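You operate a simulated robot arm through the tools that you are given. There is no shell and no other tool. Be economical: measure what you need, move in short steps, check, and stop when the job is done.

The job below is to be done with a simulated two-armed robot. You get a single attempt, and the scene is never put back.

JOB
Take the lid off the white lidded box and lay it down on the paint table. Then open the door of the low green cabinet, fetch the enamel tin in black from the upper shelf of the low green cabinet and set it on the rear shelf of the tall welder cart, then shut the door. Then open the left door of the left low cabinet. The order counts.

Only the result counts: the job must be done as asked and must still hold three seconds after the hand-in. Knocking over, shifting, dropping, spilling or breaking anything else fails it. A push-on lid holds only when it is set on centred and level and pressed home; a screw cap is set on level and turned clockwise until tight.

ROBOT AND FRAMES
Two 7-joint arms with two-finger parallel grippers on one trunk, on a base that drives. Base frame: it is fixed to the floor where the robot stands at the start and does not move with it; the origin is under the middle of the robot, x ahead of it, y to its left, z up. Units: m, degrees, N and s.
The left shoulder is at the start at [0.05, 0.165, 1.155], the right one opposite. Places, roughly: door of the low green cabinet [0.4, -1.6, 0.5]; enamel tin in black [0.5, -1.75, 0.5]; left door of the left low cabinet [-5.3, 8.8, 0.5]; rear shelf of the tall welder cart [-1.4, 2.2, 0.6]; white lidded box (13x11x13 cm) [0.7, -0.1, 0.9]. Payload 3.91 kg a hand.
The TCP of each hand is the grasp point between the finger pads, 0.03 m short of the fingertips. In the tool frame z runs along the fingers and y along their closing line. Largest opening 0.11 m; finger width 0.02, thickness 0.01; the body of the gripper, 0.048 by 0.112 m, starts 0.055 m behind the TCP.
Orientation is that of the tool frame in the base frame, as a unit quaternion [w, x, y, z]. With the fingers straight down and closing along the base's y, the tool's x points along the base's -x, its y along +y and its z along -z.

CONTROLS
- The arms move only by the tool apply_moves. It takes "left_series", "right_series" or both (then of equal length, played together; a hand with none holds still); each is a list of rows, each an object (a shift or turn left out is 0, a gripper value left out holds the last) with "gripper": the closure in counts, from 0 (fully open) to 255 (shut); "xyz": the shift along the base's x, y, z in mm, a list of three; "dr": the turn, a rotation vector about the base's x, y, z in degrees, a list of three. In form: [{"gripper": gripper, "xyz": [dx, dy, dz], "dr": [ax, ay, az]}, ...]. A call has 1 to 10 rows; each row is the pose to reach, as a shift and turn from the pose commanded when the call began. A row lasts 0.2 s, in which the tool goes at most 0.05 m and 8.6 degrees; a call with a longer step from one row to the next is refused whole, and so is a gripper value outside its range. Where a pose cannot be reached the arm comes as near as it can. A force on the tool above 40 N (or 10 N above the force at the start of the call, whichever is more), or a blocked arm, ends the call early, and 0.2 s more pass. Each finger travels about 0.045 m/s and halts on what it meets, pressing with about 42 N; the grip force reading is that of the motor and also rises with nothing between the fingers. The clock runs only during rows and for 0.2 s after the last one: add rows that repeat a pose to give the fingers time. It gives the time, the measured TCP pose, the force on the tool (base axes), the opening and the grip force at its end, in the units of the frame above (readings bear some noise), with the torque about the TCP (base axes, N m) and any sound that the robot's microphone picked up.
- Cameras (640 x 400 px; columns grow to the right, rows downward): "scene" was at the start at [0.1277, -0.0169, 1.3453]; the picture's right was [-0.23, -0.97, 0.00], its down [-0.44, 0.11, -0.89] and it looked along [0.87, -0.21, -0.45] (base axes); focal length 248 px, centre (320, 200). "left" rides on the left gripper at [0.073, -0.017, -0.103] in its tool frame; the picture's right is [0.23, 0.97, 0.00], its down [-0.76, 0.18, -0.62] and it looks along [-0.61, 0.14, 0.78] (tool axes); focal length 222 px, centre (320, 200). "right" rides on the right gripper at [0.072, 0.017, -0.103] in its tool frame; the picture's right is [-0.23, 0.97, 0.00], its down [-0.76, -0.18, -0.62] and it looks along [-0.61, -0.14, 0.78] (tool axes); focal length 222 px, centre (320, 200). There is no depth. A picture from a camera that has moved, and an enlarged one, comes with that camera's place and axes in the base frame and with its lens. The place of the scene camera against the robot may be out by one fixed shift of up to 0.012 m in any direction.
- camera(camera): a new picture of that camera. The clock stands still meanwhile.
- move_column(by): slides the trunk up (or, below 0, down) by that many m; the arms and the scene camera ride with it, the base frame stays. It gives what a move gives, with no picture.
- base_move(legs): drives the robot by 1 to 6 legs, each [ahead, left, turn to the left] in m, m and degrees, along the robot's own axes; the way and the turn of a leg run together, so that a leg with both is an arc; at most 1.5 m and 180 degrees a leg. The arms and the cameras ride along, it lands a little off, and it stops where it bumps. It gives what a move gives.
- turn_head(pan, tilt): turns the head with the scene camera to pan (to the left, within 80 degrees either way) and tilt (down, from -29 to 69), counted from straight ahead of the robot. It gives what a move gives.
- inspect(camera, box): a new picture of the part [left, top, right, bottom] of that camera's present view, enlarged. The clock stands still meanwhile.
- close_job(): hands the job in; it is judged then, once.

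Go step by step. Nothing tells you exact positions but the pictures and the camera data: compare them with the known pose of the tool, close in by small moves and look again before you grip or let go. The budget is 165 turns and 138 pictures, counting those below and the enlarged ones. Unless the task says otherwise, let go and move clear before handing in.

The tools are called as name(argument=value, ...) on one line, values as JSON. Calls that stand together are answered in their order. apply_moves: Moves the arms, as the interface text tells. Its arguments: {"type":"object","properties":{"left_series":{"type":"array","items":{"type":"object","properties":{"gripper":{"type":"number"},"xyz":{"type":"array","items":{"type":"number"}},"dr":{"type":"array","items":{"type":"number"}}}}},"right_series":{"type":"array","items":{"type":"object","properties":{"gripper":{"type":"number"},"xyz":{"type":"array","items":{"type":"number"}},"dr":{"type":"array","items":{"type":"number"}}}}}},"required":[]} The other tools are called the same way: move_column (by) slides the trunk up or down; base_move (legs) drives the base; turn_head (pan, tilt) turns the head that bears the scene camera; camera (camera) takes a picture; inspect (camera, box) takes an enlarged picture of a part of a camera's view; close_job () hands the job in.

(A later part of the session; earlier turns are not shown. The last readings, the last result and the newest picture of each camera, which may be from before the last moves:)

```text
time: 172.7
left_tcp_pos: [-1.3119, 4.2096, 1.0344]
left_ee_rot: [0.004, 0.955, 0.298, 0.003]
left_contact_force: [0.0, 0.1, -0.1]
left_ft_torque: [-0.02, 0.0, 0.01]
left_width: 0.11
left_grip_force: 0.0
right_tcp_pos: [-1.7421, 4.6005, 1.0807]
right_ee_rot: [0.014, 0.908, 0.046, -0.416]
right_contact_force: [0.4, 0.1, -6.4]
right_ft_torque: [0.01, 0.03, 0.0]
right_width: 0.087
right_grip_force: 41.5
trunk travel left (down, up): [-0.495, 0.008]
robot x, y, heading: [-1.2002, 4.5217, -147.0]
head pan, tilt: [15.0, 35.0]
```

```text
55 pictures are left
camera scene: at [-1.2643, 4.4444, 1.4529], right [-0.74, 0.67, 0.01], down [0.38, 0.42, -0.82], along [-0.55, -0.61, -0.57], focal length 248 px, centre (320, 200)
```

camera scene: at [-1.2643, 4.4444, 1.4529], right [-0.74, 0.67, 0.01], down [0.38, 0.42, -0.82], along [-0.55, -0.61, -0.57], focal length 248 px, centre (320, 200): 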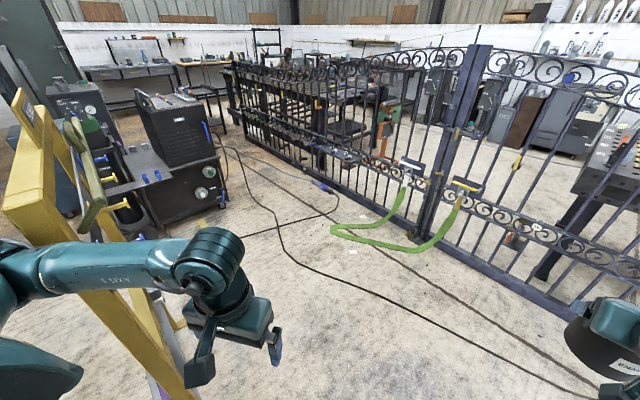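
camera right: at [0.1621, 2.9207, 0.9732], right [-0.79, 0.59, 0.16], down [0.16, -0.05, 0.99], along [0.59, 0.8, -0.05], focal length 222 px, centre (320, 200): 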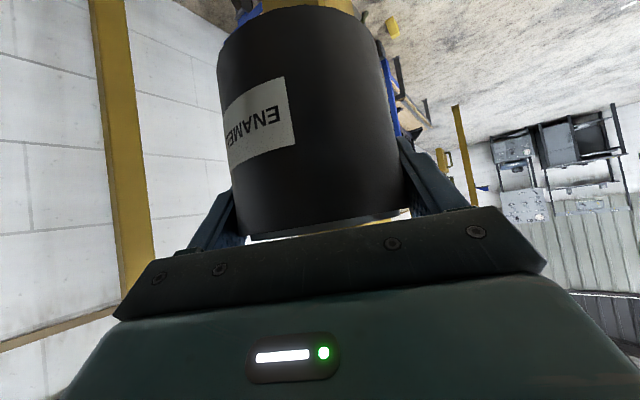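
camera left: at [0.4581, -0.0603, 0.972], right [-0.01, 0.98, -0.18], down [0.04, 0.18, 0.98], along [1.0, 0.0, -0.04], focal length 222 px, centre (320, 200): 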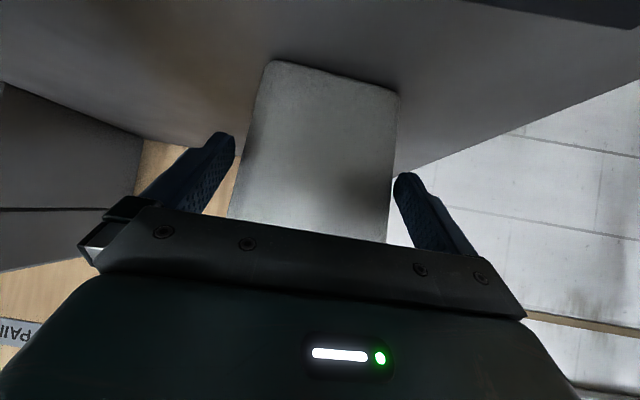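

My left arm or base touched the yellow frame and stopped. I move away in +y, then continue in -x.

base_move(legs=[[-0.14, -0.21, 0], [0.46, -0.3, 0]])

turn_head(pan=60, tilt=35)

camera(camera="scene")

```text
time: 177.3
left_tcp_pos: [-1.856, 4.4706, 1.0347]
left_ee_rot: [0.005, 0.955, 0.296, 0.007]
left_contact_force: [0.1, -0.8, 0.2]
left_ft_torque: [0.0, -0.04, 0.0]
left_width: 0.11
left_grip_force: 0.1
right_tcp_pos: [-2.2849, 4.8606, 1.0767]
right_ee_rot: [0.013, 0.91, 0.044, -0.412]
right_contact_force: [-0.1, 0.6, -6.3]
right_ft_torque: [-0.03, -0.01, -0.01]
right_width: 0.0869
right_grip_force: 41.7
trunk travel left (down, up): [-0.495, 0.008]
robot x, y, heading: [-1.7358, 4.7805, -147.0]
head pan, tilt: [15.0, 35.0]
```

```text
time: 178.4
left_tcp_pos: [-1.855, 4.4708, 1.0336]
left_ee_rot: [0.006, 0.955, 0.295, 0.007]
left_contact_force: [0.0, 0.3, 0.6]
left_ft_torque: [-0.04, 0.05, 0.0]
left_width: 0.11
left_grip_force: 0.1
right_tcp_pos: [-2.2847, 4.8605, 1.0768]
right_ee_rot: [0.013, 0.91, 0.044, -0.412]
right_contact_force: [0.9, 0.3, -6.3]
right_ft_torque: [0.03, 0.0, 0.0]
right_width: 0.0867
right_grip_force: 42.1
trunk travel left (down, up): [-0.495, 0.008]
robot x, y, heading: [-1.7338, 4.7829, -147.1]
head pan, tilt: [60.0, 35.0]
```

```text
54 pictures are left
camera scene: at [-1.7471, 4.681, 1.4522], right [-1.0, -0.05, 0.0], down [-0.03, 0.57, -0.82], along [0.04, -0.82, -0.57], focal length 248 px, centre (320, 200)
```

scene: 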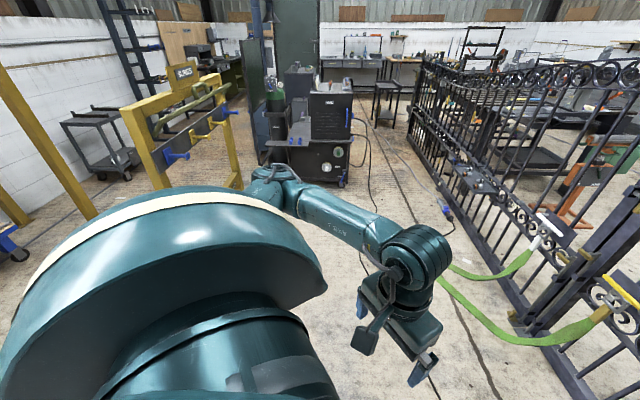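

inspect(camera="scene", box=[250, 60, 370, 200])

```text
2.86 times, centred on (310, 130) of scene
camera zoom: at [-1.7471, 4.681, 1.4522], right [-1.0, -0.05, 0.0], down [-0.03, 0.57, -0.82], along [0.04, -0.82, -0.57], focal length 709 px, centre (349, 400)
```

zoom: 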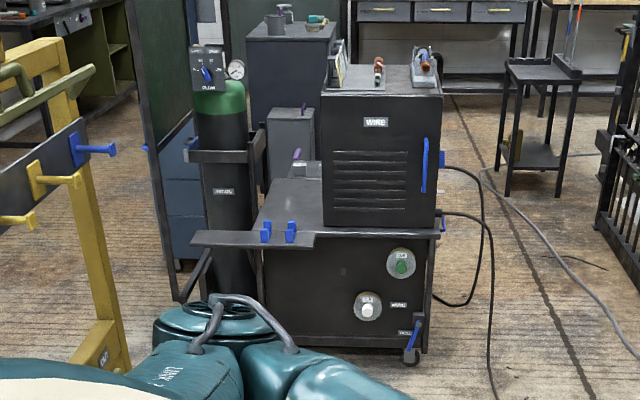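

The free deck area is x from -1.54 to -1.35 and y from 2.0 to 2.5. I turn to face -y and drive up on the x ≈ -1.73 line.

base_move(legs=[[0, 0, 57], [1.0, 0, 0], [0.8, 0, 0]])

turn_head(pan=15, tilt=45)

camera(camera="scene")

```text
time: 184.3
left_tcp_pos: [-1.516, 3.9171, 1.0311]
left_ee_rot: [-0.001, 0.68, 0.733, 0.02]
left_contact_force: [-0.2, 0.2, -0.5]
left_ft_torque: [-0.02, -0.01, 0.02]
left_width: 0.1099
left_grip_force: 0.0
right_tcp_pos: [-2.0755, 3.7418, 1.0764]
right_ee_rot: [0.217, 0.77, 0.487, -0.35]
right_contact_force: [0.5, -0.2, -6.4]
right_ft_torque: [-0.05, 0.02, 0.0]
right_width: 0.0866
right_grip_force: 42.5
trunk travel left (down, up): [-0.495, 0.008]
robot x, y, heading: [-1.7227, 4.1646, -87.8]
head pan, tilt: [60.0, 35.0]
stopped in leg 2: the robot was blocked; the commanded pose is now the measured one
```

```text
time: 185.4
left_tcp_pos: [-1.5162, 3.9162, 1.0317]
left_ee_rot: [0.0, 0.681, 0.732, 0.017]
left_contact_force: [0.4, -0.3, 0.2]
left_ft_torque: [-0.01, 0.0, 0.0]
left_width: 0.1099
left_grip_force: 0.2
right_tcp_pos: [-2.0757, 3.7418, 1.0804]
right_ee_rot: [0.22, 0.769, 0.486, -0.352]
right_contact_force: [0.0, -0.2, -6.9]
right_ft_torque: [0.01, -0.01, 0.02]
right_width: 0.0868
right_grip_force: 42.0
trunk travel left (down, up): [-0.495, 0.008]
robot x, y, heading: [-1.7239, 4.1643, -88.0]
head pan, tilt: [15.0, 45.0]
```

```text
52 pictures are left
camera scene: at [-1.6919, 4.0737, 1.4386], right [-0.96, -0.29, 0.0], down [-0.2, 0.67, -0.72], along [0.21, -0.68, -0.7], focal length 248 px, centre (320, 200)
```

scene: 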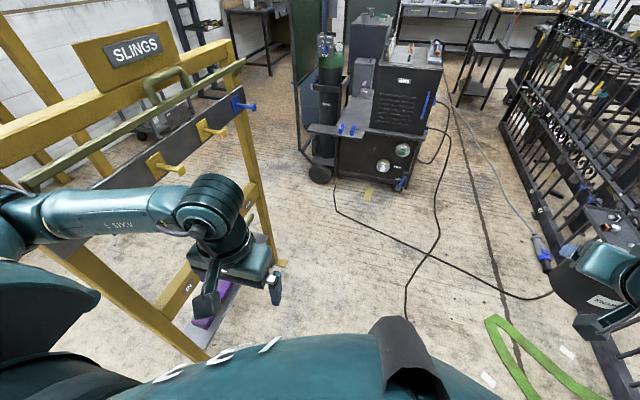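

The left elbow is too close to the slings frame. I back up, shift right, then go ahead.

base_move(legs=[[-0.1, -0.22, -2], [0.6, 0, 0], [0.6, 0, 0]])

camera(camera="scene")

```text
time: 193.3
left_tcp_pos: [-1.7571, 2.7778, 1.0291]
left_ee_rot: [-0.005, 0.699, 0.715, 0.02]
left_contact_force: [0.2, 0.2, 0.9]
left_ft_torque: [0.01, 0.04, 0.02]
left_width: 0.11
left_grip_force: 0.0
right_tcp_pos: [-2.3226, 2.6284, 1.0759]
right_ee_rot: [0.206, 0.781, 0.47, -0.355]
right_contact_force: [0.4, 0.2, -6.2]
right_ft_torque: [0.0, -0.02, 0.02]
right_width: 0.0868
right_grip_force: 41.8
trunk travel left (down, up): [-0.495, 0.008]
robot x, y, heading: [-1.9554, 3.0424, -90.4]
head pan, tilt: [15.0, 45.0]
```

```text
51 pictures are left
camera scene: at [-1.9245, 2.9383, 1.4373], right [-0.97, -0.25, 0.0], down [-0.18, 0.69, -0.71], along [0.18, -0.68, -0.71], focal length 248 px, centre (320, 200)
```

scene: 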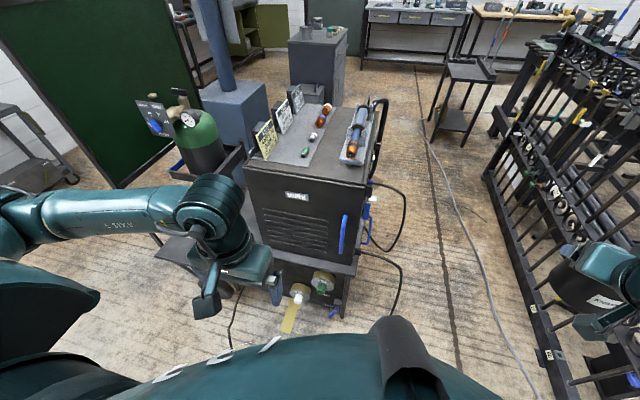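

I'm past the slings frame. I turn to heading -45°, so that the right arm can reach the slot between bottle and welder while the left arm stays clear of the screen.

base_move(legs=[[-0.2, 0, 0], [0, 0, 45], [0.2, 0.08, 0]])

turn_head(pan=-15, tilt=40)

camera(camera="scene")

```text
time: 198.2
left_tcp_pos: [-1.4529, 3.1097, 1.0301]
left_ee_rot: [-0.012, 0.375, 0.927, 0.021]
left_contact_force: [-0.1, 0.9, 0.4]
left_ft_torque: [0.02, 0.03, -0.01]
left_width: 0.1098
left_grip_force: 0.0
right_tcp_pos: [-1.7521, 2.6078, 1.0749]
right_ee_rot: [0.326, 0.545, 0.733, -0.246]
right_contact_force: [0.0, -0.4, -5.9]
right_ft_torque: [-0.01, 0.01, 0.0]
right_width: 0.0867
right_grip_force: 41.9
trunk travel left (down, up): [-0.495, 0.008]
robot x, y, heading: [-1.7731, 3.161, -45.9]
head pan, tilt: [15.0, 45.0]
stopped in leg 3: the robot was blocked; the commanded pose is now the measured one
```

```text
time: 199.1
left_tcp_pos: [-1.4522, 3.1103, 1.0284]
left_ee_rot: [-0.012, 0.375, 0.927, 0.021]
left_contact_force: [0.5, -1.0, -0.2]
left_ft_torque: [0.02, 0.01, 0.01]
left_width: 0.1099
left_grip_force: 0.1
right_tcp_pos: [-1.7503, 2.6062, 1.0738]
right_ee_rot: [0.327, 0.545, 0.731, -0.248]
right_contact_force: [0.0, 0.2, -6.9]
right_ft_torque: [-0.02, -0.02, -0.02]
right_width: 0.0867
right_grip_force: 41.6
trunk travel left (down, up): [-0.495, 0.008]
robot x, y, heading: [-1.7746, 3.1572, -46.2]
head pan, tilt: [-15.0, 40.0]
```

```text
50 pictures are left
camera scene: at [-1.7086, 3.0677, 1.445], right [-0.87, -0.48, -0.01], down [-0.31, 0.56, -0.77], along [0.38, -0.67, -0.64], focal length 248 px, centre (320, 200)
```

scene: 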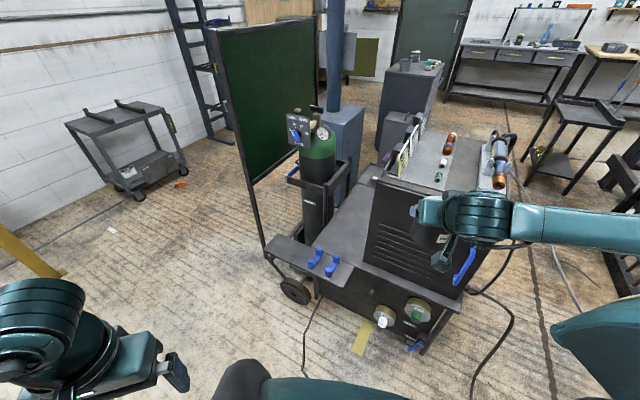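

The view is very good: the free deck is at x -1.55 to -1.33, around y 2.3. I first swing the tin to x ≈ -1.44 in front of the cart, then lower the trunk.

apply_moves(right_series=[{"xyz": [45, 0, 0]}, {"xyz": [90, 0, 0]}, {"xyz": [135, 10, -20]}, {"xyz": [180, 20, -40]}, {"xyz": [220, 30, -60]}, {"xyz": [260, 35, -80]}, {"xyz": [300, 40, -90]}, {"xyz": [300, 40, -90]}])

move_column(by=-0.22)

camera(camera="scene")

```text
refused: row 3 steps farther than a row can; nothing moved
```

```text
time: 201.4
left_tcp_pos: [-1.4489, 3.1122, 0.8066]
left_ee_rot: [-0.015, 0.375, 0.927, 0.018]
left_contact_force: [-0.2, 0.1, 0.3]
left_ft_torque: [0.03, -0.01, 0.01]
left_width: 0.1098
left_grip_force: 0.0
right_tcp_pos: [-1.7447, 2.6061, 0.8555]
right_ee_rot: [0.325, 0.544, 0.732, -0.249]
right_contact_force: [-0.4, 0.6, -6.7]
right_ft_torque: [0.0, 0.03, -0.03]
right_width: 0.0868
right_grip_force: 42.2
trunk travel left (down, up): [-0.275, 0.228]
robot x, y, heading: [-1.77, 3.1619, -46.0]
head pan, tilt: [-15.0, 40.0]
```

```text
49 pictures are left
camera scene: at [-1.7012, 3.069, 1.2246], right [-0.88, -0.48, 0.0], down [-0.31, 0.56, -0.77], along [0.37, -0.67, -0.64], focal length 248 px, centre (320, 200)
```

scene: 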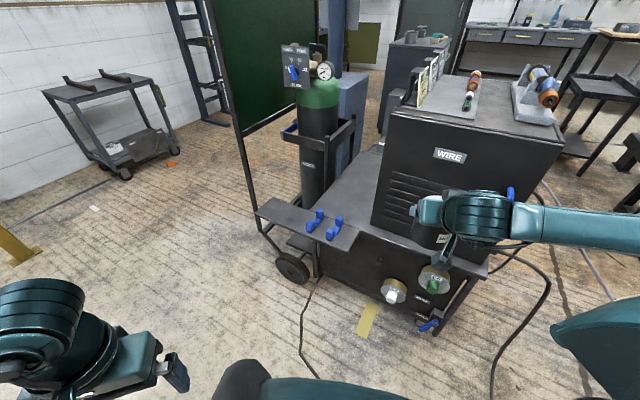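

apply_moves(right_series=[{"xyz": [20, 20, 0]}, {"xyz": [60, 35, 0]}, {"xyz": [100, 45, -5]}, {"xyz": [140, 50, -10]}, {"xyz": [180, 50, -15]}, {"xyz": [220, 50, -20]}, {"xyz": [260, 50, -25]}, {"xyz": [300, 50, -30]}, {"xyz": [300, 50, -30]}])

camera(camera="scene")

```text
time: 203.4
left_tcp_pos: [-1.4475, 3.1096, 0.8071]
left_ee_rot: [-0.014, 0.376, 0.927, 0.019]
left_contact_force: [-0.7, -0.3, 0.0]
left_ft_torque: [0.01, 0.0, -0.02]
left_width: 0.1099
left_grip_force: 0.1
right_tcp_pos: [-1.4425, 2.6564, 0.8235]
right_ee_rot: [0.325, 0.544, 0.732, -0.25]
right_contact_force: [0.4, 0.0, -5.7]
right_ft_torque: [-0.01, -0.02, 0.02]
right_width: 0.0869
right_grip_force: 41.3
trunk travel left (down, up): [-0.275, 0.228]
robot x, y, heading: [-1.7671, 3.1589, -45.8]
head pan, tilt: [-15.0, 40.0]
```

```text
48 pictures are left
camera scene: at [-1.7011, 3.0686, 1.2246], right [-0.88, -0.48, 0.0], down [-0.31, 0.56, -0.77], along [0.37, -0.67, -0.64], focal length 248 px, centre (320, 200)
```

scene: 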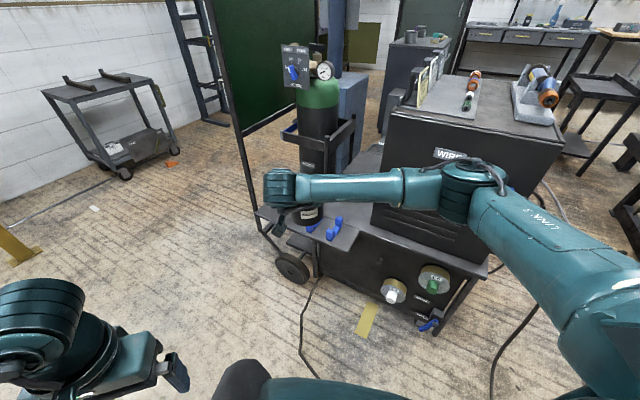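

I look left to see what blocks the base toward +x.

turn_head(pan=75, tilt=35)

camera(camera="scene")

```text
time: 205.1
left_tcp_pos: [-1.4476, 3.111, 0.8073]
left_ee_rot: [-0.015, 0.376, 0.926, 0.02]
left_contact_force: [-0.7, 0.1, 0.3]
left_ft_torque: [-0.03, 0.02, 0.0]
left_width: 0.1101
left_grip_force: 0.1
right_tcp_pos: [-1.4436, 2.6548, 0.8239]
right_ee_rot: [0.325, 0.544, 0.732, -0.249]
right_contact_force: [0.1, -0.1, -7.0]
right_ft_torque: [-0.03, 0.02, -0.04]
right_width: 0.0865
right_grip_force: 42.3
trunk travel left (down, up): [-0.275, 0.228]
robot x, y, heading: [-1.7711, 3.1595, -46.2]
head pan, tilt: [75.0, 35.0]
```

```text
47 pictures are left
camera scene: at [-1.6651, 3.1856, 1.2322], right [0.48, -0.88, 0.0], down [-0.5, -0.28, -0.82], along [0.72, 0.4, -0.57], focal length 248 px, centre (320, 200)
```

scene: 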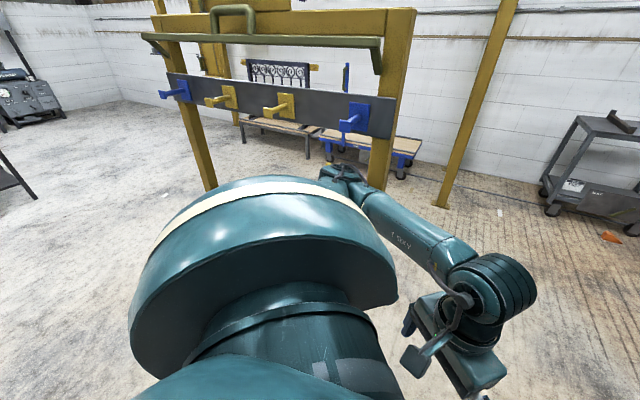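

The left elbow touches the frame's post. I retract the right hand, back off in -x, turn to -60°, then pass the left elbow through the gap between frame and screen.

apply_moves(right_series=[{"xyz": [-40, 0, 5]}, {"xyz": [-80, 0, 10]}, {"xyz": [-120, 0, 15]}, {"xyz": [-160, 0, 20]}, {"xyz": [-200, -5, 25]}, {"xyz": [-240, -10, 30]}, {"xyz": [-280, -20, 30]}])

base_move(legs=[[-0.03, -0.085, 0], [0, 0, -14], [0.19, 0.32, 0]])

turn_head(pan=-10, tilt=42)

camera(camera="scene")

```text
time: 206.7
left_tcp_pos: [-1.4483, 3.1111, 0.8074]
left_ee_rot: [-0.015, 0.375, 0.927, 0.019]
left_contact_force: [0.0, 0.0, -0.1]
left_ft_torque: [-0.02, 0.02, -0.04]
left_width: 0.11
left_grip_force: 0.0
right_tcp_pos: [-1.7247, 2.6386, 0.8574]
right_ee_rot: [0.326, 0.544, 0.732, -0.249]
right_contact_force: [0.1, 0.7, -6.8]
right_ft_torque: [0.0, 0.01, -0.02]
right_width: 0.0871
right_grip_force: 42.1
trunk travel left (down, up): [-0.275, 0.228]
robot x, y, heading: [-1.7729, 3.1605, -46.1]
head pan, tilt: [75.0, 35.0]
```

```text
time: 210.6
left_tcp_pos: [-1.1852, 2.9942, 0.8073]
left_ee_rot: [-0.013, 0.483, 0.875, 0.021]
left_contact_force: [-0.6, 0.5, 0.5]
left_ft_torque: [-0.01, 0.0, -0.03]
left_width: 0.11
left_grip_force: 0.1
right_tcp_pos: [-1.5671, 2.6025, 0.8571]
right_ee_rot: [0.293, 0.628, 0.662, -0.286]
right_contact_force: [0.5, 0.2, -6.6]
right_ft_torque: [-0.01, 0.02, 0.04]
right_width: 0.0868
right_grip_force: 42.0
trunk travel left (down, up): [-0.275, 0.228]
robot x, y, heading: [-1.4857, 3.1245, -60.0]
head pan, tilt: [75.0, 35.0]
```

```text
time: 212.2
left_tcp_pos: [-1.1863, 2.9945, 0.8068]
left_ee_rot: [-0.012, 0.483, 0.875, 0.021]
left_contact_force: [0.1, 0.2, -0.3]
left_ft_torque: [-0.01, 0.0, 0.0]
left_width: 0.1102
left_grip_force: 0.1
right_tcp_pos: [-1.567, 2.6023, 0.8562]
right_ee_rot: [0.293, 0.628, 0.662, -0.287]
right_contact_force: [0.2, 0.7, -7.3]
right_ft_torque: [-0.01, 0.0, 0.0]
right_width: 0.0867
right_grip_force: 42.2
trunk travel left (down, up): [-0.275, 0.228]
robot x, y, heading: [-1.4952, 3.1149, -60.0]
head pan, tilt: [-10.0, 42.0]
```

```text
46 pictures are left
camera scene: at [-1.4369, 3.0196, 1.2217], right [-0.94, -0.35, 0.0], down [-0.23, 0.63, -0.74], along [0.26, -0.7, -0.67], focal length 248 px, centre (320, 200)
```

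scene: 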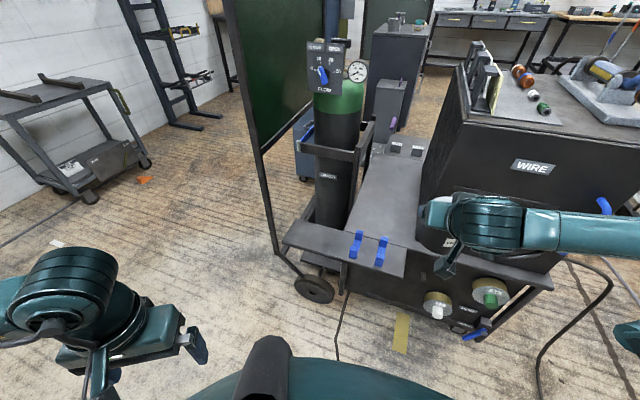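

The view is ideal: the free shelf spans x -1.55 to -1.345 and y 1.95–2.45. I shift the tin to x ≈ -1.447 and inch the base closer.

apply_moves(right_series=[{"xyz": [40, 0, 0]}, {"xyz": [80, 0, 0]}, {"xyz": [120, 0, 0]}, {"xyz": [120, 0, 0]}])

base_move(legs=[[0.08, -0.045, 0]])

camera(camera="scene")

```text
time: 213.2
left_tcp_pos: [-1.1871, 2.9959, 0.8074]
left_ee_rot: [-0.012, 0.483, 0.875, 0.021]
left_contact_force: [-0.9, 0.1, 0.2]
left_ft_torque: [-0.04, 0.01, -0.01]
left_width: 0.1101
left_grip_force: 0.1
right_tcp_pos: [-1.4491, 2.6014, 0.8551]
right_ee_rot: [0.291, 0.629, 0.661, -0.287]
right_contact_force: [0.0, 0.6, -6.6]
right_ft_torque: [0.02, 0.0, 0.03]
right_width: 0.087
right_grip_force: 41.9
trunk travel left (down, up): [-0.275, 0.228]
robot x, y, heading: [-1.4877, 3.123, -59.9]
head pan, tilt: [-10.0, 42.0]
```

```text
time: 214.3
left_tcp_pos: [-1.1862, 2.9032, 0.8075]
left_ee_rot: [-0.013, 0.483, 0.875, 0.021]
left_contact_force: [0.3, -0.1, 0.6]
left_ft_torque: [0.03, -0.02, 0.03]
left_width: 0.1102
left_grip_force: 0.1
right_tcp_pos: [-1.4482, 2.5107, 0.8548]
right_ee_rot: [0.294, 0.627, 0.663, -0.286]
right_contact_force: [-0.7, 0.5, -7.5]
right_ft_torque: [0.0, -0.02, 0.0]
right_width: 0.0865
right_grip_force: 42.2
trunk travel left (down, up): [-0.275, 0.228]
robot x, y, heading: [-1.4875, 3.0308, -59.8]
head pan, tilt: [-10.0, 42.0]
```

```text
45 pictures are left
camera scene: at [-1.4366, 2.9279, 1.2216], right [-0.94, -0.35, 0.0], down [-0.23, 0.63, -0.74], along [0.26, -0.7, -0.67], focal length 248 px, centre (320, 200)
```

scene: 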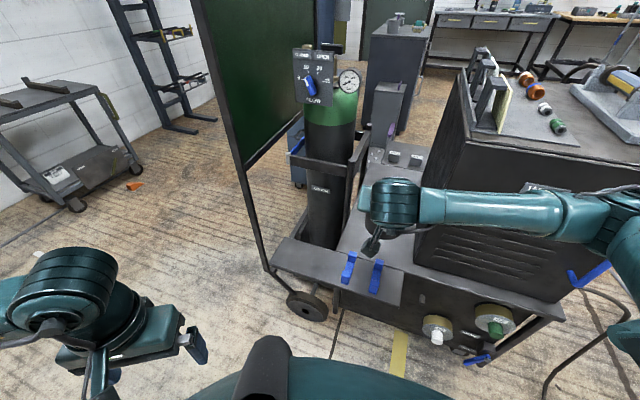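

The forearm will pass close to the welder's corner, so I move the base 0.1 m in +x to straighten the arm, correcting the hand first.

apply_moves(right_series=[{"xyz": [-30, 30, 0]}, {"xyz": [-65, 45, 0]}, {"xyz": [-100, 50, 0]}, {"xyz": [-100, 50, 0]}])

base_move(legs=[[0.05, 0.09, 0]])

apply_moves(right_series=[{"xyz": [0, -40, 0]}, {"xyz": [0, -80, 0]}, {"xyz": [0, -110, -10]}, {"xyz": [0, -130, -20]}, {"xyz": [0, -130, -20]}])

camera(camera="scene")

```text
time: 215.3
left_tcp_pos: [-1.1858, 2.9042, 0.8075]
left_ee_rot: [-0.012, 0.483, 0.875, 0.021]
left_contact_force: [0.7, 0.2, -0.2]
left_ft_torque: [-0.02, -0.03, 0.0]
left_width: 0.1101
left_grip_force: 0.2
right_tcp_pos: [-1.544, 2.5461, 0.8481]
right_ee_rot: [0.293, 0.628, 0.663, -0.285]
right_contact_force: [1.3, -0.5, -6.6]
right_ft_torque: [0.02, 0.0, -0.04]
right_width: 0.0866
right_grip_force: 41.7
right hand out of reach, approached as far as the arm can: row 3, 4
trunk travel left (down, up): [-0.275, 0.228]
robot x, y, heading: [-1.4909, 3.0288, -59.7]
head pan, tilt: [-10.0, 42.0]
```

```text
time: 216.4
left_tcp_pos: [-1.0844, 2.9065, 0.8072]
left_ee_rot: [-0.013, 0.483, 0.875, 0.021]
left_contact_force: [-0.2, -0.1, 0.6]
left_ft_torque: [-0.01, 0.0, -0.02]
left_width: 0.1099
left_grip_force: 0.1
right_tcp_pos: [-1.4424, 2.5484, 0.8489]
right_ee_rot: [0.292, 0.628, 0.662, -0.286]
right_contact_force: [0.2, -0.1, -5.2]
right_ft_torque: [0.02, 0.01, 0.03]
right_width: 0.0866
right_grip_force: 42.0
trunk travel left (down, up): [-0.275, 0.228]
robot x, y, heading: [-1.3889, 3.0283, -59.5]
head pan, tilt: [-10.0, 42.0]
```

```text
time: 217.6
left_tcp_pos: [-1.084, 2.9052, 0.8082]
left_ee_rot: [-0.014, 0.483, 0.875, 0.022]
left_contact_force: [0.0, -0.2, -0.2]
left_ft_torque: [-0.01, 0.0, 0.0]
left_width: 0.1101
left_grip_force: 0.0
right_tcp_pos: [-1.4426, 2.4167, 0.8282]
right_ee_rot: [0.292, 0.628, 0.663, -0.285]
right_contact_force: [0.0, 0.1, -7.0]
right_ft_torque: [-0.01, 0.0, 0.0]
right_width: 0.0867
right_grip_force: 42.0
trunk travel left (down, up): [-0.275, 0.228]
robot x, y, heading: [-1.3879, 3.029, -59.6]
head pan, tilt: [-10.0, 42.0]
```

```text
44 pictures are left
camera scene: at [-1.3351, 2.9305, 1.2217], right [-0.94, -0.35, 0.0], down [-0.23, 0.63, -0.74], along [0.26, -0.7, -0.67], focal length 248 px, centre (320, 200)
```

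scene: 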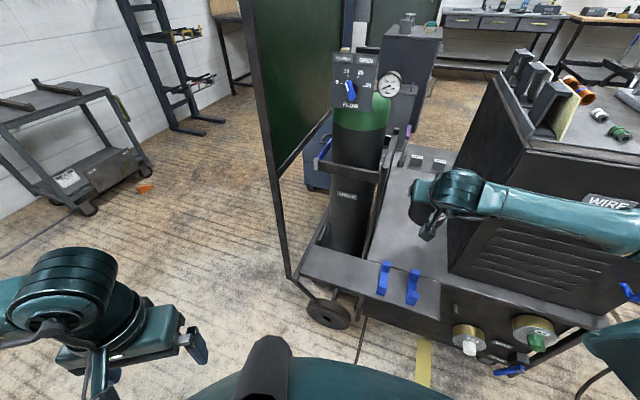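

camera(camera="right")

inspect(camera="scene", box=[340, 130, 520, 310])

```text
43 pictures are left
camera right: at [-1.4323, 2.5426, 0.8439], right [0.98, -0.1, 0.16], down [-0.16, -0.05, 0.99], along [-0.09, -0.99, -0.07], focal length 222 px, centre (320, 200)
```

right: 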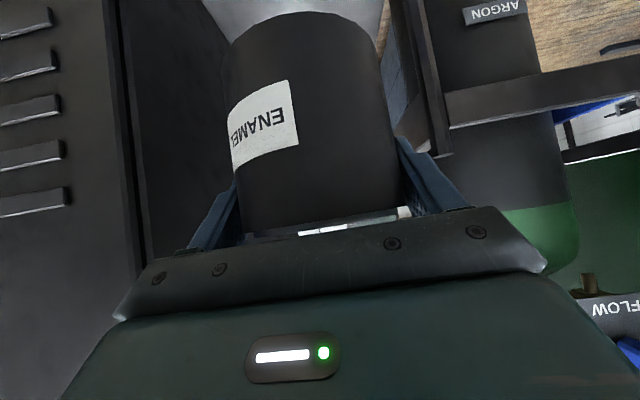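

```text
2.22 times, centred on (430, 220) of scene
camera zoom: at [-1.3351, 2.9305, 1.2217], right [-0.94, -0.35, 0.0], down [-0.23, 0.63, -0.74], along [0.26, -0.7, -0.67], focal length 552 px, centre (76, 156)
```

zoom: 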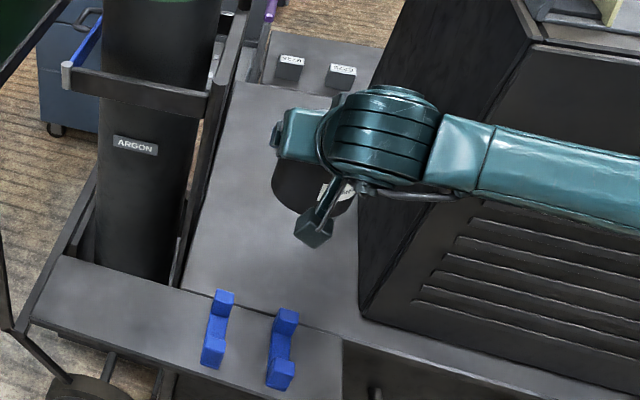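

The wrist camera would come down on the blue clips here, and the forearm limits going deeper. I retract a little, move the base further +x to straighten the arm, and come in again.

apply_moves(right_series=[{"xyz": [0, 40, 5]}, {"xyz": [0, 80, 10]}, {"xyz": [0, 125, 15]}, {"xyz": [-20, 165, 20]}, {"xyz": [-50, 190, 20]}, {"xyz": [-50, 190, 20]}])

base_move(legs=[[0.07, 0.13, 0]])

apply_moves(right_series=[{"xyz": [-30, 0, 0]}, {"xyz": [-60, -20, 0]}, {"xyz": [-90, -50, -5]}, {"xyz": [-95, -90, -10]}, {"xyz": [-95, -130, -15]}, {"xyz": [-95, -170, -20]}, {"xyz": [-95, -170, -20]}])

camera(camera="scene")

```text
time: 219.0
left_tcp_pos: [-1.0846, 2.906, 0.8078]
left_ee_rot: [-0.013, 0.483, 0.875, 0.021]
left_contact_force: [-0.4, 0.3, 0.5]
left_ft_torque: [0.0, 0.0, 0.01]
left_width: 0.1101
left_grip_force: 0.1
right_tcp_pos: [-1.4644, 2.5548, 0.8141]
right_ee_rot: [0.293, 0.628, 0.662, -0.286]
right_contact_force: [-0.6, -0.2, -6.7]
right_ft_torque: [-0.01, 0.0, 0.0]
right_width: 0.0867
right_grip_force: 41.8
right hand out of reach, approached as far as the arm can: row 4, 5, 6
trunk travel left (down, up): [-0.275, 0.228]
robot x, y, heading: [-1.3873, 3.0306, -59.9]
head pan, tilt: [-10.0, 42.0]
```

```text
time: 220.4
left_tcp_pos: [-1.0106, 2.9049, 0.8072]
left_ee_rot: [-0.013, 0.482, 0.876, 0.02]
left_contact_force: [-0.4, 0.3, 0.1]
left_ft_torque: [-0.02, 0.02, -0.02]
left_width: 0.1104
left_grip_force: 0.0
right_tcp_pos: [-1.3901, 2.5535, 0.8139]
right_ee_rot: [0.29, 0.627, 0.665, -0.285]
right_contact_force: [-0.1, 1.0, -7.3]
right_ft_torque: [0.0, 0.03, 0.03]
right_width: 0.0867
right_grip_force: 41.4
trunk travel left (down, up): [-0.275, 0.228]
robot x, y, heading: [-1.3169, 3.0292, -59.5]
head pan, tilt: [-10.0, 42.0]
stopped in leg 1: the robot was blocked; the commanded pose is now the measured one
```

```text
time: 222.0
left_tcp_pos: [-1.0113, 2.9058, 0.8064]
left_ee_rot: [-0.013, 0.482, 0.876, 0.021]
left_contact_force: [0.2, 1.0, -0.1]
left_ft_torque: [0.01, 0.01, -0.02]
left_width: 0.11
left_grip_force: 0.1
right_tcp_pos: [-1.4842, 2.3836, 0.789]
right_ee_rot: [0.292, 0.626, 0.664, -0.286]
right_contact_force: [-0.1, 0.0, -7.1]
right_ft_torque: [0.0, -0.03, -0.02]
right_width: 0.0868
right_grip_force: 42.2
right hand out of reach, approached as far as the arm can: row 1, 2, 3
trunk travel left (down, up): [-0.275, 0.228]
robot x, y, heading: [-1.3167, 3.0282, -59.5]
head pan, tilt: [-10.0, 42.0]
```

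```text
41 pictures are left
camera scene: at [-1.2617, 2.9291, 1.2217], right [-0.94, -0.35, 0.0], down [-0.23, 0.63, -0.74], along [0.26, -0.7, -0.67], focal length 248 px, centre (320, 200)
```

scene: 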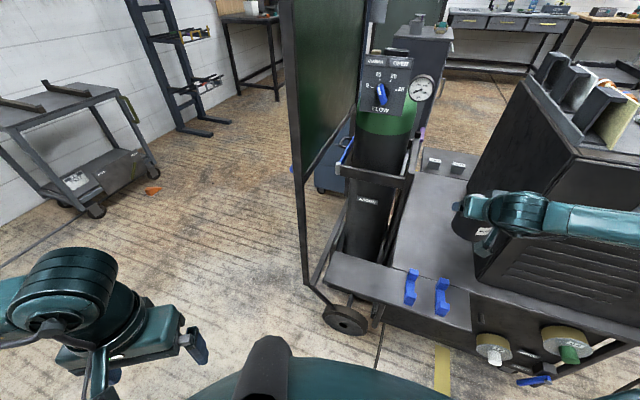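

The tin is a bit close to the welder, so I shift it +x by 40 mm and inspect.

apply_moves(right_series=[{"xyz": [20, 0, 0]}, {"xyz": [42, 0, 0]}, {"xyz": [42, 0, 0]}])

inspect(camera="scene", box=[380, 130, 600, 310])

```text
time: 222.8
left_tcp_pos: [-1.011, 2.9062, 0.8088]
left_ee_rot: [-0.012, 0.481, 0.876, 0.02]
left_contact_force: [-0.8, 0.2, 1.0]
left_ft_torque: [-0.03, -0.02, -0.01]
left_width: 0.1098
left_grip_force: 0.0
right_tcp_pos: [-1.4423, 2.3838, 0.7918]
right_ee_rot: [0.291, 0.627, 0.664, -0.286]
right_contact_force: [-0.2, -0.2, -6.5]
right_ft_torque: [0.02, 0.02, -0.01]
right_width: 0.0867
right_grip_force: 42.0
trunk travel left (down, up): [-0.275, 0.228]
robot x, y, heading: [-1.3142, 3.0315, -59.4]
head pan, tilt: [-10.0, 42.0]
```

```text
2.22 times, centred on (490, 220) of scene
camera zoom: at [-1.2617, 2.9292, 1.2217], right [-0.94, -0.35, 0.0], down [-0.23, 0.63, -0.74], along [0.26, -0.7, -0.67], focal length 552 px, centre (-58, 156)
```

zoom: 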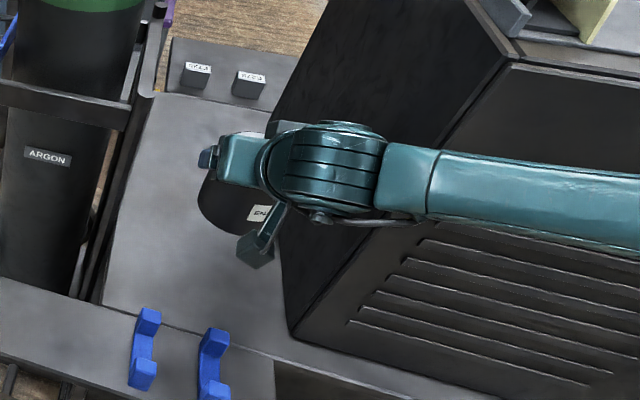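

The wrist camera would sit right over the right clip. I shift to x ≈ -1.408, between the clips, and lower stepwise.

apply_moves(right_series=[{"xyz": [17, -4, 0]}, {"xyz": [34, -8, 0]}, {"xyz": [34, -8, -25]}, {"xyz": [34, -8, -50]}, {"xyz": [34, -8, -75]}, {"xyz": [34, -8, -75]}])

inspect(camera="scene", box=[380, 130, 600, 310])

camera(camera="right")

```text
time: 224.2
left_tcp_pos: [-1.0116, 2.9047, 0.8067]
left_ee_rot: [-0.013, 0.482, 0.876, 0.02]
left_contact_force: [-0.6, 0.0, 0.1]
left_ft_torque: [-0.05, -0.02, 0.02]
left_width: 0.1099
left_grip_force: 0.0
right_tcp_pos: [-1.4099, 2.3739, 0.7197]
right_ee_rot: [0.291, 0.628, 0.663, -0.286]
right_contact_force: [-0.2, -0.4, -5.7]
right_ft_torque: [0.01, 0.01, 0.01]
right_width: 0.0865
right_grip_force: 41.6
trunk travel left (down, up): [-0.275, 0.228]
robot x, y, heading: [-1.3157, 3.0294, -59.6]
head pan, tilt: [-10.0, 42.0]
```

```text
2.22 times, centred on (490, 220) of scene
camera zoom: at [-1.2617, 2.9292, 1.2217], right [-0.94, -0.35, 0.0], down [-0.23, 0.63, -0.74], along [0.26, -0.7, -0.67], focal length 552 px, centre (-58, 156)
```

zoom: 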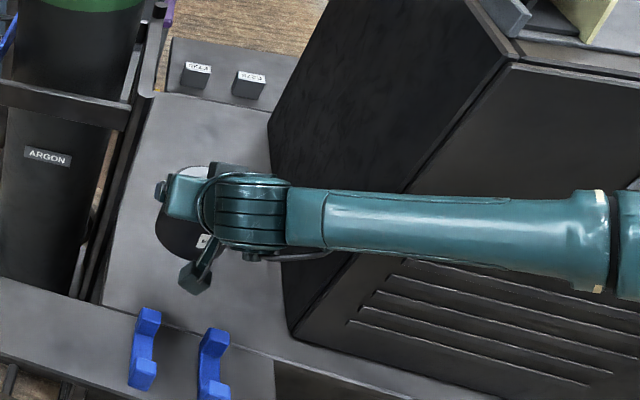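

```text
38 pictures are left
camera right: at [-1.3997, 2.4995, 0.7358], right [0.98, -0.1, 0.16], down [-0.16, -0.05, 0.99], along [-0.09, -0.99, -0.07], focal length 222 px, centre (320, 200)
```

right: 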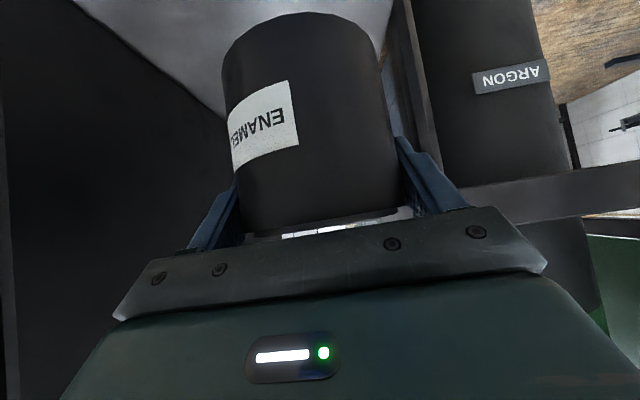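

apply_moves(right_series=[{"xyz": [0, 0, -12]}, {"xyz": [0, 0, -24]}, {"xyz": [0, 0, -36]}, {"xyz": [0, 0, -36]}])

inspect(camera="scene", box=[380, 130, 600, 310])

```text
time: 225.2
left_tcp_pos: [-1.0112, 2.9053, 0.8083]
left_ee_rot: [-0.013, 0.482, 0.876, 0.02]
left_contact_force: [-0.2, 0.7, 0.7]
left_ft_torque: [-0.03, -0.01, 0.03]
left_width: 0.1099
left_grip_force: 0.0
right_tcp_pos: [-1.4103, 2.3757, 0.7075]
right_ee_rot: [0.291, 0.627, 0.664, -0.286]
right_contact_force: [0.4, 0.5, -5.5]
right_ft_torque: [0.02, -0.01, -0.04]
right_width: 0.0868
right_grip_force: 42.2
right hand out of reach, approached as far as the arm can: row 2, 3, 4
trunk travel left (down, up): [-0.275, 0.228]
robot x, y, heading: [-1.3172, 3.0291, -59.5]
head pan, tilt: [-10.0, 42.0]
```

```text
2.22 times, centred on (490, 220) of scene
camera zoom: at [-1.2615, 2.9293, 1.2217], right [-0.94, -0.35, 0.0], down [-0.23, 0.63, -0.74], along [0.26, -0.7, -0.67], focal length 552 px, centre (-58, 156)
```

zoom: 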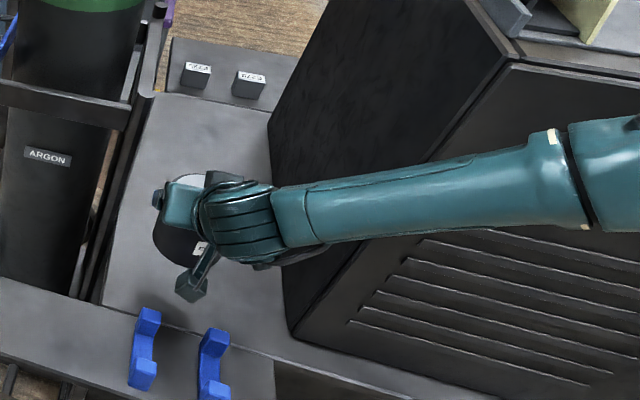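

The arm can't go lower here, so I use the trunk to go down in small amounts.

move_column(by=-0.025)

inspect(camera="scene", box=[380, 130, 540, 290])

```text
time: 225.9
left_tcp_pos: [-1.0108, 2.9056, 0.7817]
left_ee_rot: [-0.013, 0.482, 0.876, 0.02]
left_contact_force: [-0.4, 0.2, -0.3]
left_ft_torque: [0.03, -0.05, 0.03]
left_width: 0.11
left_grip_force: 0.1
right_tcp_pos: [-1.4091, 2.3759, 0.6823]
right_ee_rot: [0.292, 0.626, 0.664, -0.286]
right_contact_force: [-0.2, -0.2, -6.4]
right_ft_torque: [-0.01, 0.02, 0.02]
right_width: 0.0867
right_grip_force: 41.9
trunk travel left (down, up): [-0.25, 0.253]
robot x, y, heading: [-1.3131, 3.0293, -59.7]
head pan, tilt: [-10.0, 42.0]
```

```text
2.50 times, centred on (460, 210) of scene
camera zoom: at [-1.2617, 2.9294, 1.1967], right [-0.94, -0.35, 0.0], down [-0.23, 0.63, -0.74], along [0.26, -0.7, -0.67], focal length 620 px, centre (-30, 175)
```

zoom: 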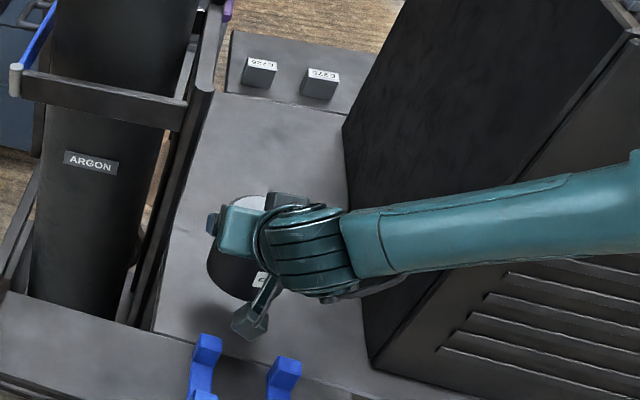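

move_column(by=-0.012)

```text
time: 226.6
left_tcp_pos: [-1.0115, 2.9049, 0.7699]
left_ee_rot: [-0.012, 0.482, 0.876, 0.02]
left_contact_force: [-0.6, 0.0, -1.2]
left_ft_torque: [0.03, -0.05, 0.02]
left_width: 0.1098
left_grip_force: 0.1
right_tcp_pos: [-1.4099, 2.3757, 0.6711]
right_ee_rot: [0.292, 0.627, 0.663, -0.286]
right_contact_force: [0.3, -0.6, -6.0]
right_ft_torque: [-0.03, -0.01, 0.02]
right_width: 0.0868
right_grip_force: 41.8
trunk travel left (down, up): [-0.238, 0.265]
robot x, y, heading: [-1.3153, 3.0314, -59.6]
head pan, tilt: [-10.0, 42.0]
```

move_column(by=-0.01)

inspect(camera="scene", box=[390, 190, 490, 280])

```text
time: 227.1
left_tcp_pos: [-1.0114, 2.9057, 0.7604]
left_ee_rot: [-0.013, 0.482, 0.876, 0.019]
left_contact_force: [-0.1, -0.8, 0.4]
left_ft_torque: [-0.01, 0.0, -0.02]
left_width: 0.1103
left_grip_force: 0.1
right_tcp_pos: [-1.4102, 2.3755, 0.661]
right_ee_rot: [0.291, 0.627, 0.663, -0.286]
right_contact_force: [-0.1, -0.3, -5.6]
right_ft_torque: [0.02, 0.0, -0.01]
right_width: 0.0867
right_grip_force: 42.0
trunk travel left (down, up): [-0.228, 0.275]
robot x, y, heading: [-1.3125, 3.0315, -59.6]
head pan, tilt: [-10.0, 42.0]
```

```text
4.44 times, centred on (440, 235) of scene
camera zoom: at [-1.2617, 2.9294, 1.1747], right [-0.94, -0.35, 0.0], down [-0.23, 0.63, -0.74], along [0.26, -0.7, -0.67], focal length 1103 px, centre (-213, 44)
```

zoom: 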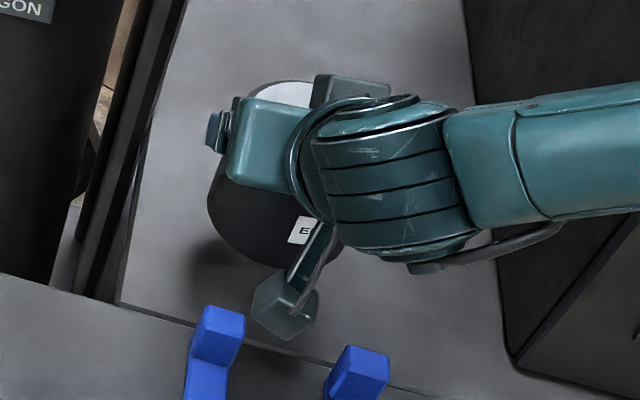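

move_column(by=-0.008)

```text
time: 227.7
left_tcp_pos: [-1.0111, 2.9064, 0.7526]
left_ee_rot: [-0.013, 0.482, 0.876, 0.02]
left_contact_force: [0.0, -0.2, -0.2]
left_ft_torque: [-0.02, 0.0, 0.01]
left_width: 0.1099
left_grip_force: 0.2
right_tcp_pos: [-1.41, 2.3762, 0.6536]
right_ee_rot: [0.291, 0.627, 0.664, -0.285]
right_contact_force: [1.1, -0.1, -6.3]
right_ft_torque: [0.02, -0.02, -0.02]
right_width: 0.0867
right_grip_force: 41.6
trunk travel left (down, up): [-0.22, 0.283]
robot x, y, heading: [-1.3162, 3.0304, -59.4]
head pan, tilt: [-10.0, 42.0]
```

move_column(by=-0.008)

inspect(camera="scene", box=[390, 190, 490, 280])

```text
time: 228.3
left_tcp_pos: [-1.0104, 2.9056, 0.7447]
left_ee_rot: [-0.012, 0.481, 0.876, 0.02]
left_contact_force: [-0.8, 0.4, 0.1]
left_ft_torque: [0.0, -0.02, -0.03]
left_width: 0.1099
left_grip_force: 0.1
right_tcp_pos: [-1.4108, 2.3762, 0.6454]
right_ee_rot: [0.291, 0.627, 0.664, -0.284]
right_contact_force: [-0.9, 0.1, -6.3]
right_ft_torque: [0.01, 0.01, -0.02]
right_width: 0.0868
right_grip_force: 41.7
trunk travel left (down, up): [-0.212, 0.291]
robot x, y, heading: [-1.3151, 3.0278, -59.7]
head pan, tilt: [-10.0, 42.0]
```

```text
4.44 times, centred on (440, 235) of scene
camera zoom: at [-1.2617, 2.9294, 1.1587], right [-0.94, -0.35, 0.0], down [-0.23, 0.63, -0.74], along [0.26, -0.7, -0.67], focal length 1103 px, centre (-213, 44)
```

zoom: 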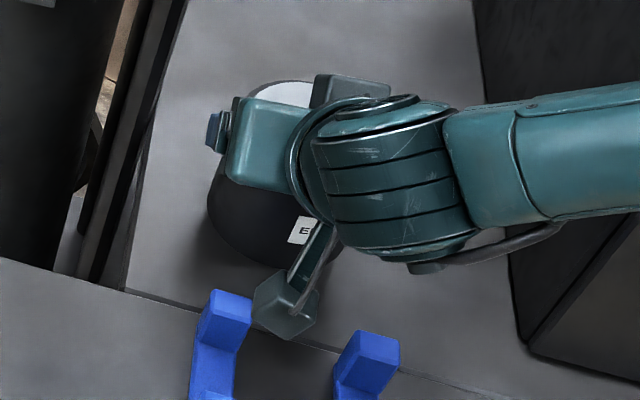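

move_column(by=-0.007)

```text
time: 228.8
left_tcp_pos: [-1.0114, 2.9056, 0.737]
left_ee_rot: [-0.013, 0.482, 0.876, 0.02]
left_contact_force: [-0.1, -0.4, 0.3]
left_ft_torque: [0.03, -0.02, 0.02]
left_width: 0.1101
left_grip_force: 0.1
right_tcp_pos: [-1.41, 2.3753, 0.6372]
right_ee_rot: [0.291, 0.627, 0.664, -0.286]
right_contact_force: [1.4, -0.9, -5.6]
right_ft_torque: [0.01, -0.01, 0.01]
right_width: 0.0869
right_grip_force: 41.4
trunk travel left (down, up): [-0.205, 0.298]
robot x, y, heading: [-1.313, 3.0259, -59.2]
head pan, tilt: [-10.0, 42.0]
```

move_column(by=-0.006)

inspect(camera="scene", box=[390, 180, 490, 270])

```text
time: 229.4
left_tcp_pos: [-1.0113, 2.9046, 0.7318]
left_ee_rot: [-0.012, 0.482, 0.876, 0.02]
left_contact_force: [0.1, 0.4, -0.2]
left_ft_torque: [0.03, -0.01, 0.02]
left_width: 0.1101
left_grip_force: 0.0
right_tcp_pos: [-1.4099, 2.3743, 0.6319]
right_ee_rot: [0.291, 0.627, 0.663, -0.285]
right_contact_force: [-0.9, -0.4, -6.3]
right_ft_torque: [-0.02, -0.01, 0.0]
right_width: 0.0864
right_grip_force: 41.5
trunk travel left (down, up): [-0.199, 0.304]
robot x, y, heading: [-1.3164, 3.0291, -59.7]
head pan, tilt: [-10.0, 42.0]
```

```text
4.44 times, centred on (440, 225) of scene
camera zoom: at [-1.2617, 2.9294, 1.1457], right [-0.94, -0.35, 0.0], down [-0.23, 0.63, -0.74], along [0.26, -0.7, -0.67], focal length 1103 px, centre (-213, 89)
```

zoom: 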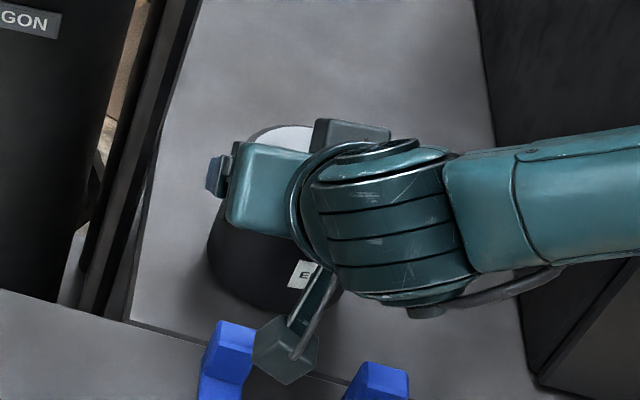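

move_column(by=-0.006)

```text
time: 229.9
left_tcp_pos: [-1.0105, 2.9072, 0.7253]
left_ee_rot: [-0.012, 0.482, 0.876, 0.019]
left_contact_force: [0.0, -0.6, -0.5]
left_ft_torque: [0.03, -0.01, 0.03]
left_width: 0.1101
left_grip_force: 0.0
right_tcp_pos: [-1.4092, 2.3748, 0.6279]
right_ee_rot: [0.294, 0.626, 0.663, -0.287]
right_contact_force: [-3.2, 3.0, 12.8]
right_ft_torque: [0.92, -0.17, 0.19]
right_width: 0.0866
right_grip_force: 42.2
trunk travel left (down, up): [-0.193, 0.31]
robot x, y, heading: [-1.3182, 3.0281, -59.6]
head pan, tilt: [-10.0, 42.0]
```

The tin touches the shelf (12.8 N). I ease 2 mm, check, and open the gripper slightly.

move_column(by=0.003)

apply_moves(right_series=[{"gripper": 40}, {"gripper": 20}, {"gripper": 10}, {"gripper": 10}])

camera(camera="right")

inspect(camera="scene", box=[390, 180, 490, 270])

```text
time: 230.4
left_tcp_pos: [-1.011, 2.9051, 0.7288]
left_ee_rot: [-0.013, 0.481, 0.876, 0.02]
left_contact_force: [-0.1, 0.6, 1.0]
left_ft_torque: [-0.01, -0.01, 0.03]
left_width: 0.1103
left_grip_force: 0.1
right_tcp_pos: [-1.4101, 2.3749, 0.6286]
right_ee_rot: [0.292, 0.626, 0.664, -0.286]
right_contact_force: [0.3, -2.8, 1.5]
right_ft_torque: [0.05, -0.29, -0.11]
right_width: 0.0867
right_grip_force: 42.3
trunk travel left (down, up): [-0.196, 0.307]
robot x, y, heading: [-1.3122, 3.025, -59.7]
head pan, tilt: [-10.0, 42.0]
```

```text
time: 231.4
left_tcp_pos: [-1.0124, 2.9068, 0.7272]
left_ee_rot: [-0.013, 0.482, 0.876, 0.02]
left_contact_force: [0.2, 0.1, -0.7]
left_ft_torque: [0.0, 0.0, 0.01]
left_width: 0.1102
left_grip_force: 0.0
right_tcp_pos: [-1.41, 2.3756, 0.6281]
right_ee_rot: [0.292, 0.627, 0.663, -0.286]
right_contact_force: [0.1, 0.3, 0.3]
right_ft_torque: [0.03, -0.02, -0.01]
right_width: 0.1056
right_grip_force: 0.0
trunk travel left (down, up): [-0.196, 0.307]
robot x, y, heading: [-1.3118, 3.0292, -59.6]
head pan, tilt: [-10.0, 42.0]
```

```text
32 pictures are left
camera right: at [-1.3997, 2.5007, 0.6451], right [0.98, -0.1, 0.16], down [-0.16, -0.05, 0.99], along [-0.09, -0.99, -0.07], focal length 222 px, centre (320, 200)
```

right: 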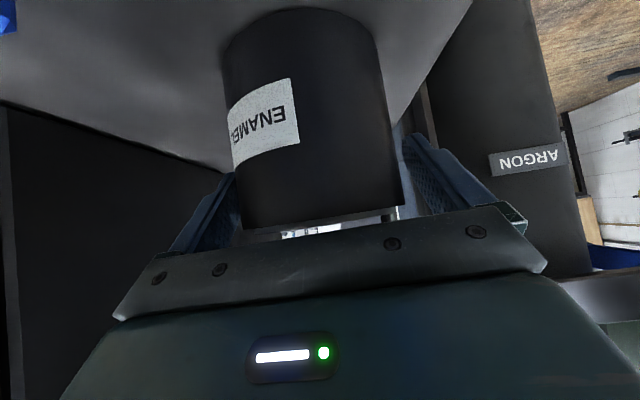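

```text
4.44 times, centred on (440, 225) of scene
camera zoom: at [-1.2616, 2.9299, 1.1428], right [-0.94, -0.35, 0.0], down [-0.23, 0.63, -0.74], along [0.26, -0.7, -0.67], focal length 1103 px, centre (-213, 89)
```

zoom: 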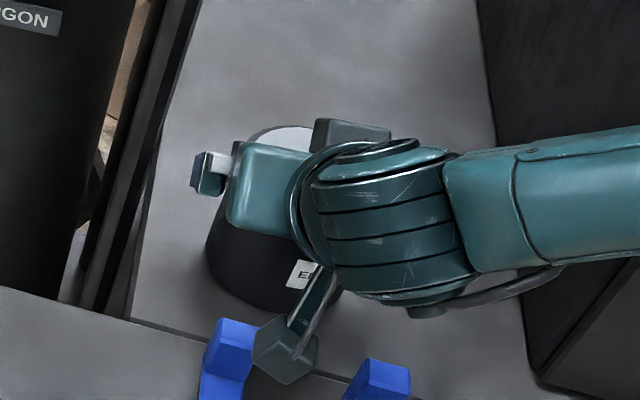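

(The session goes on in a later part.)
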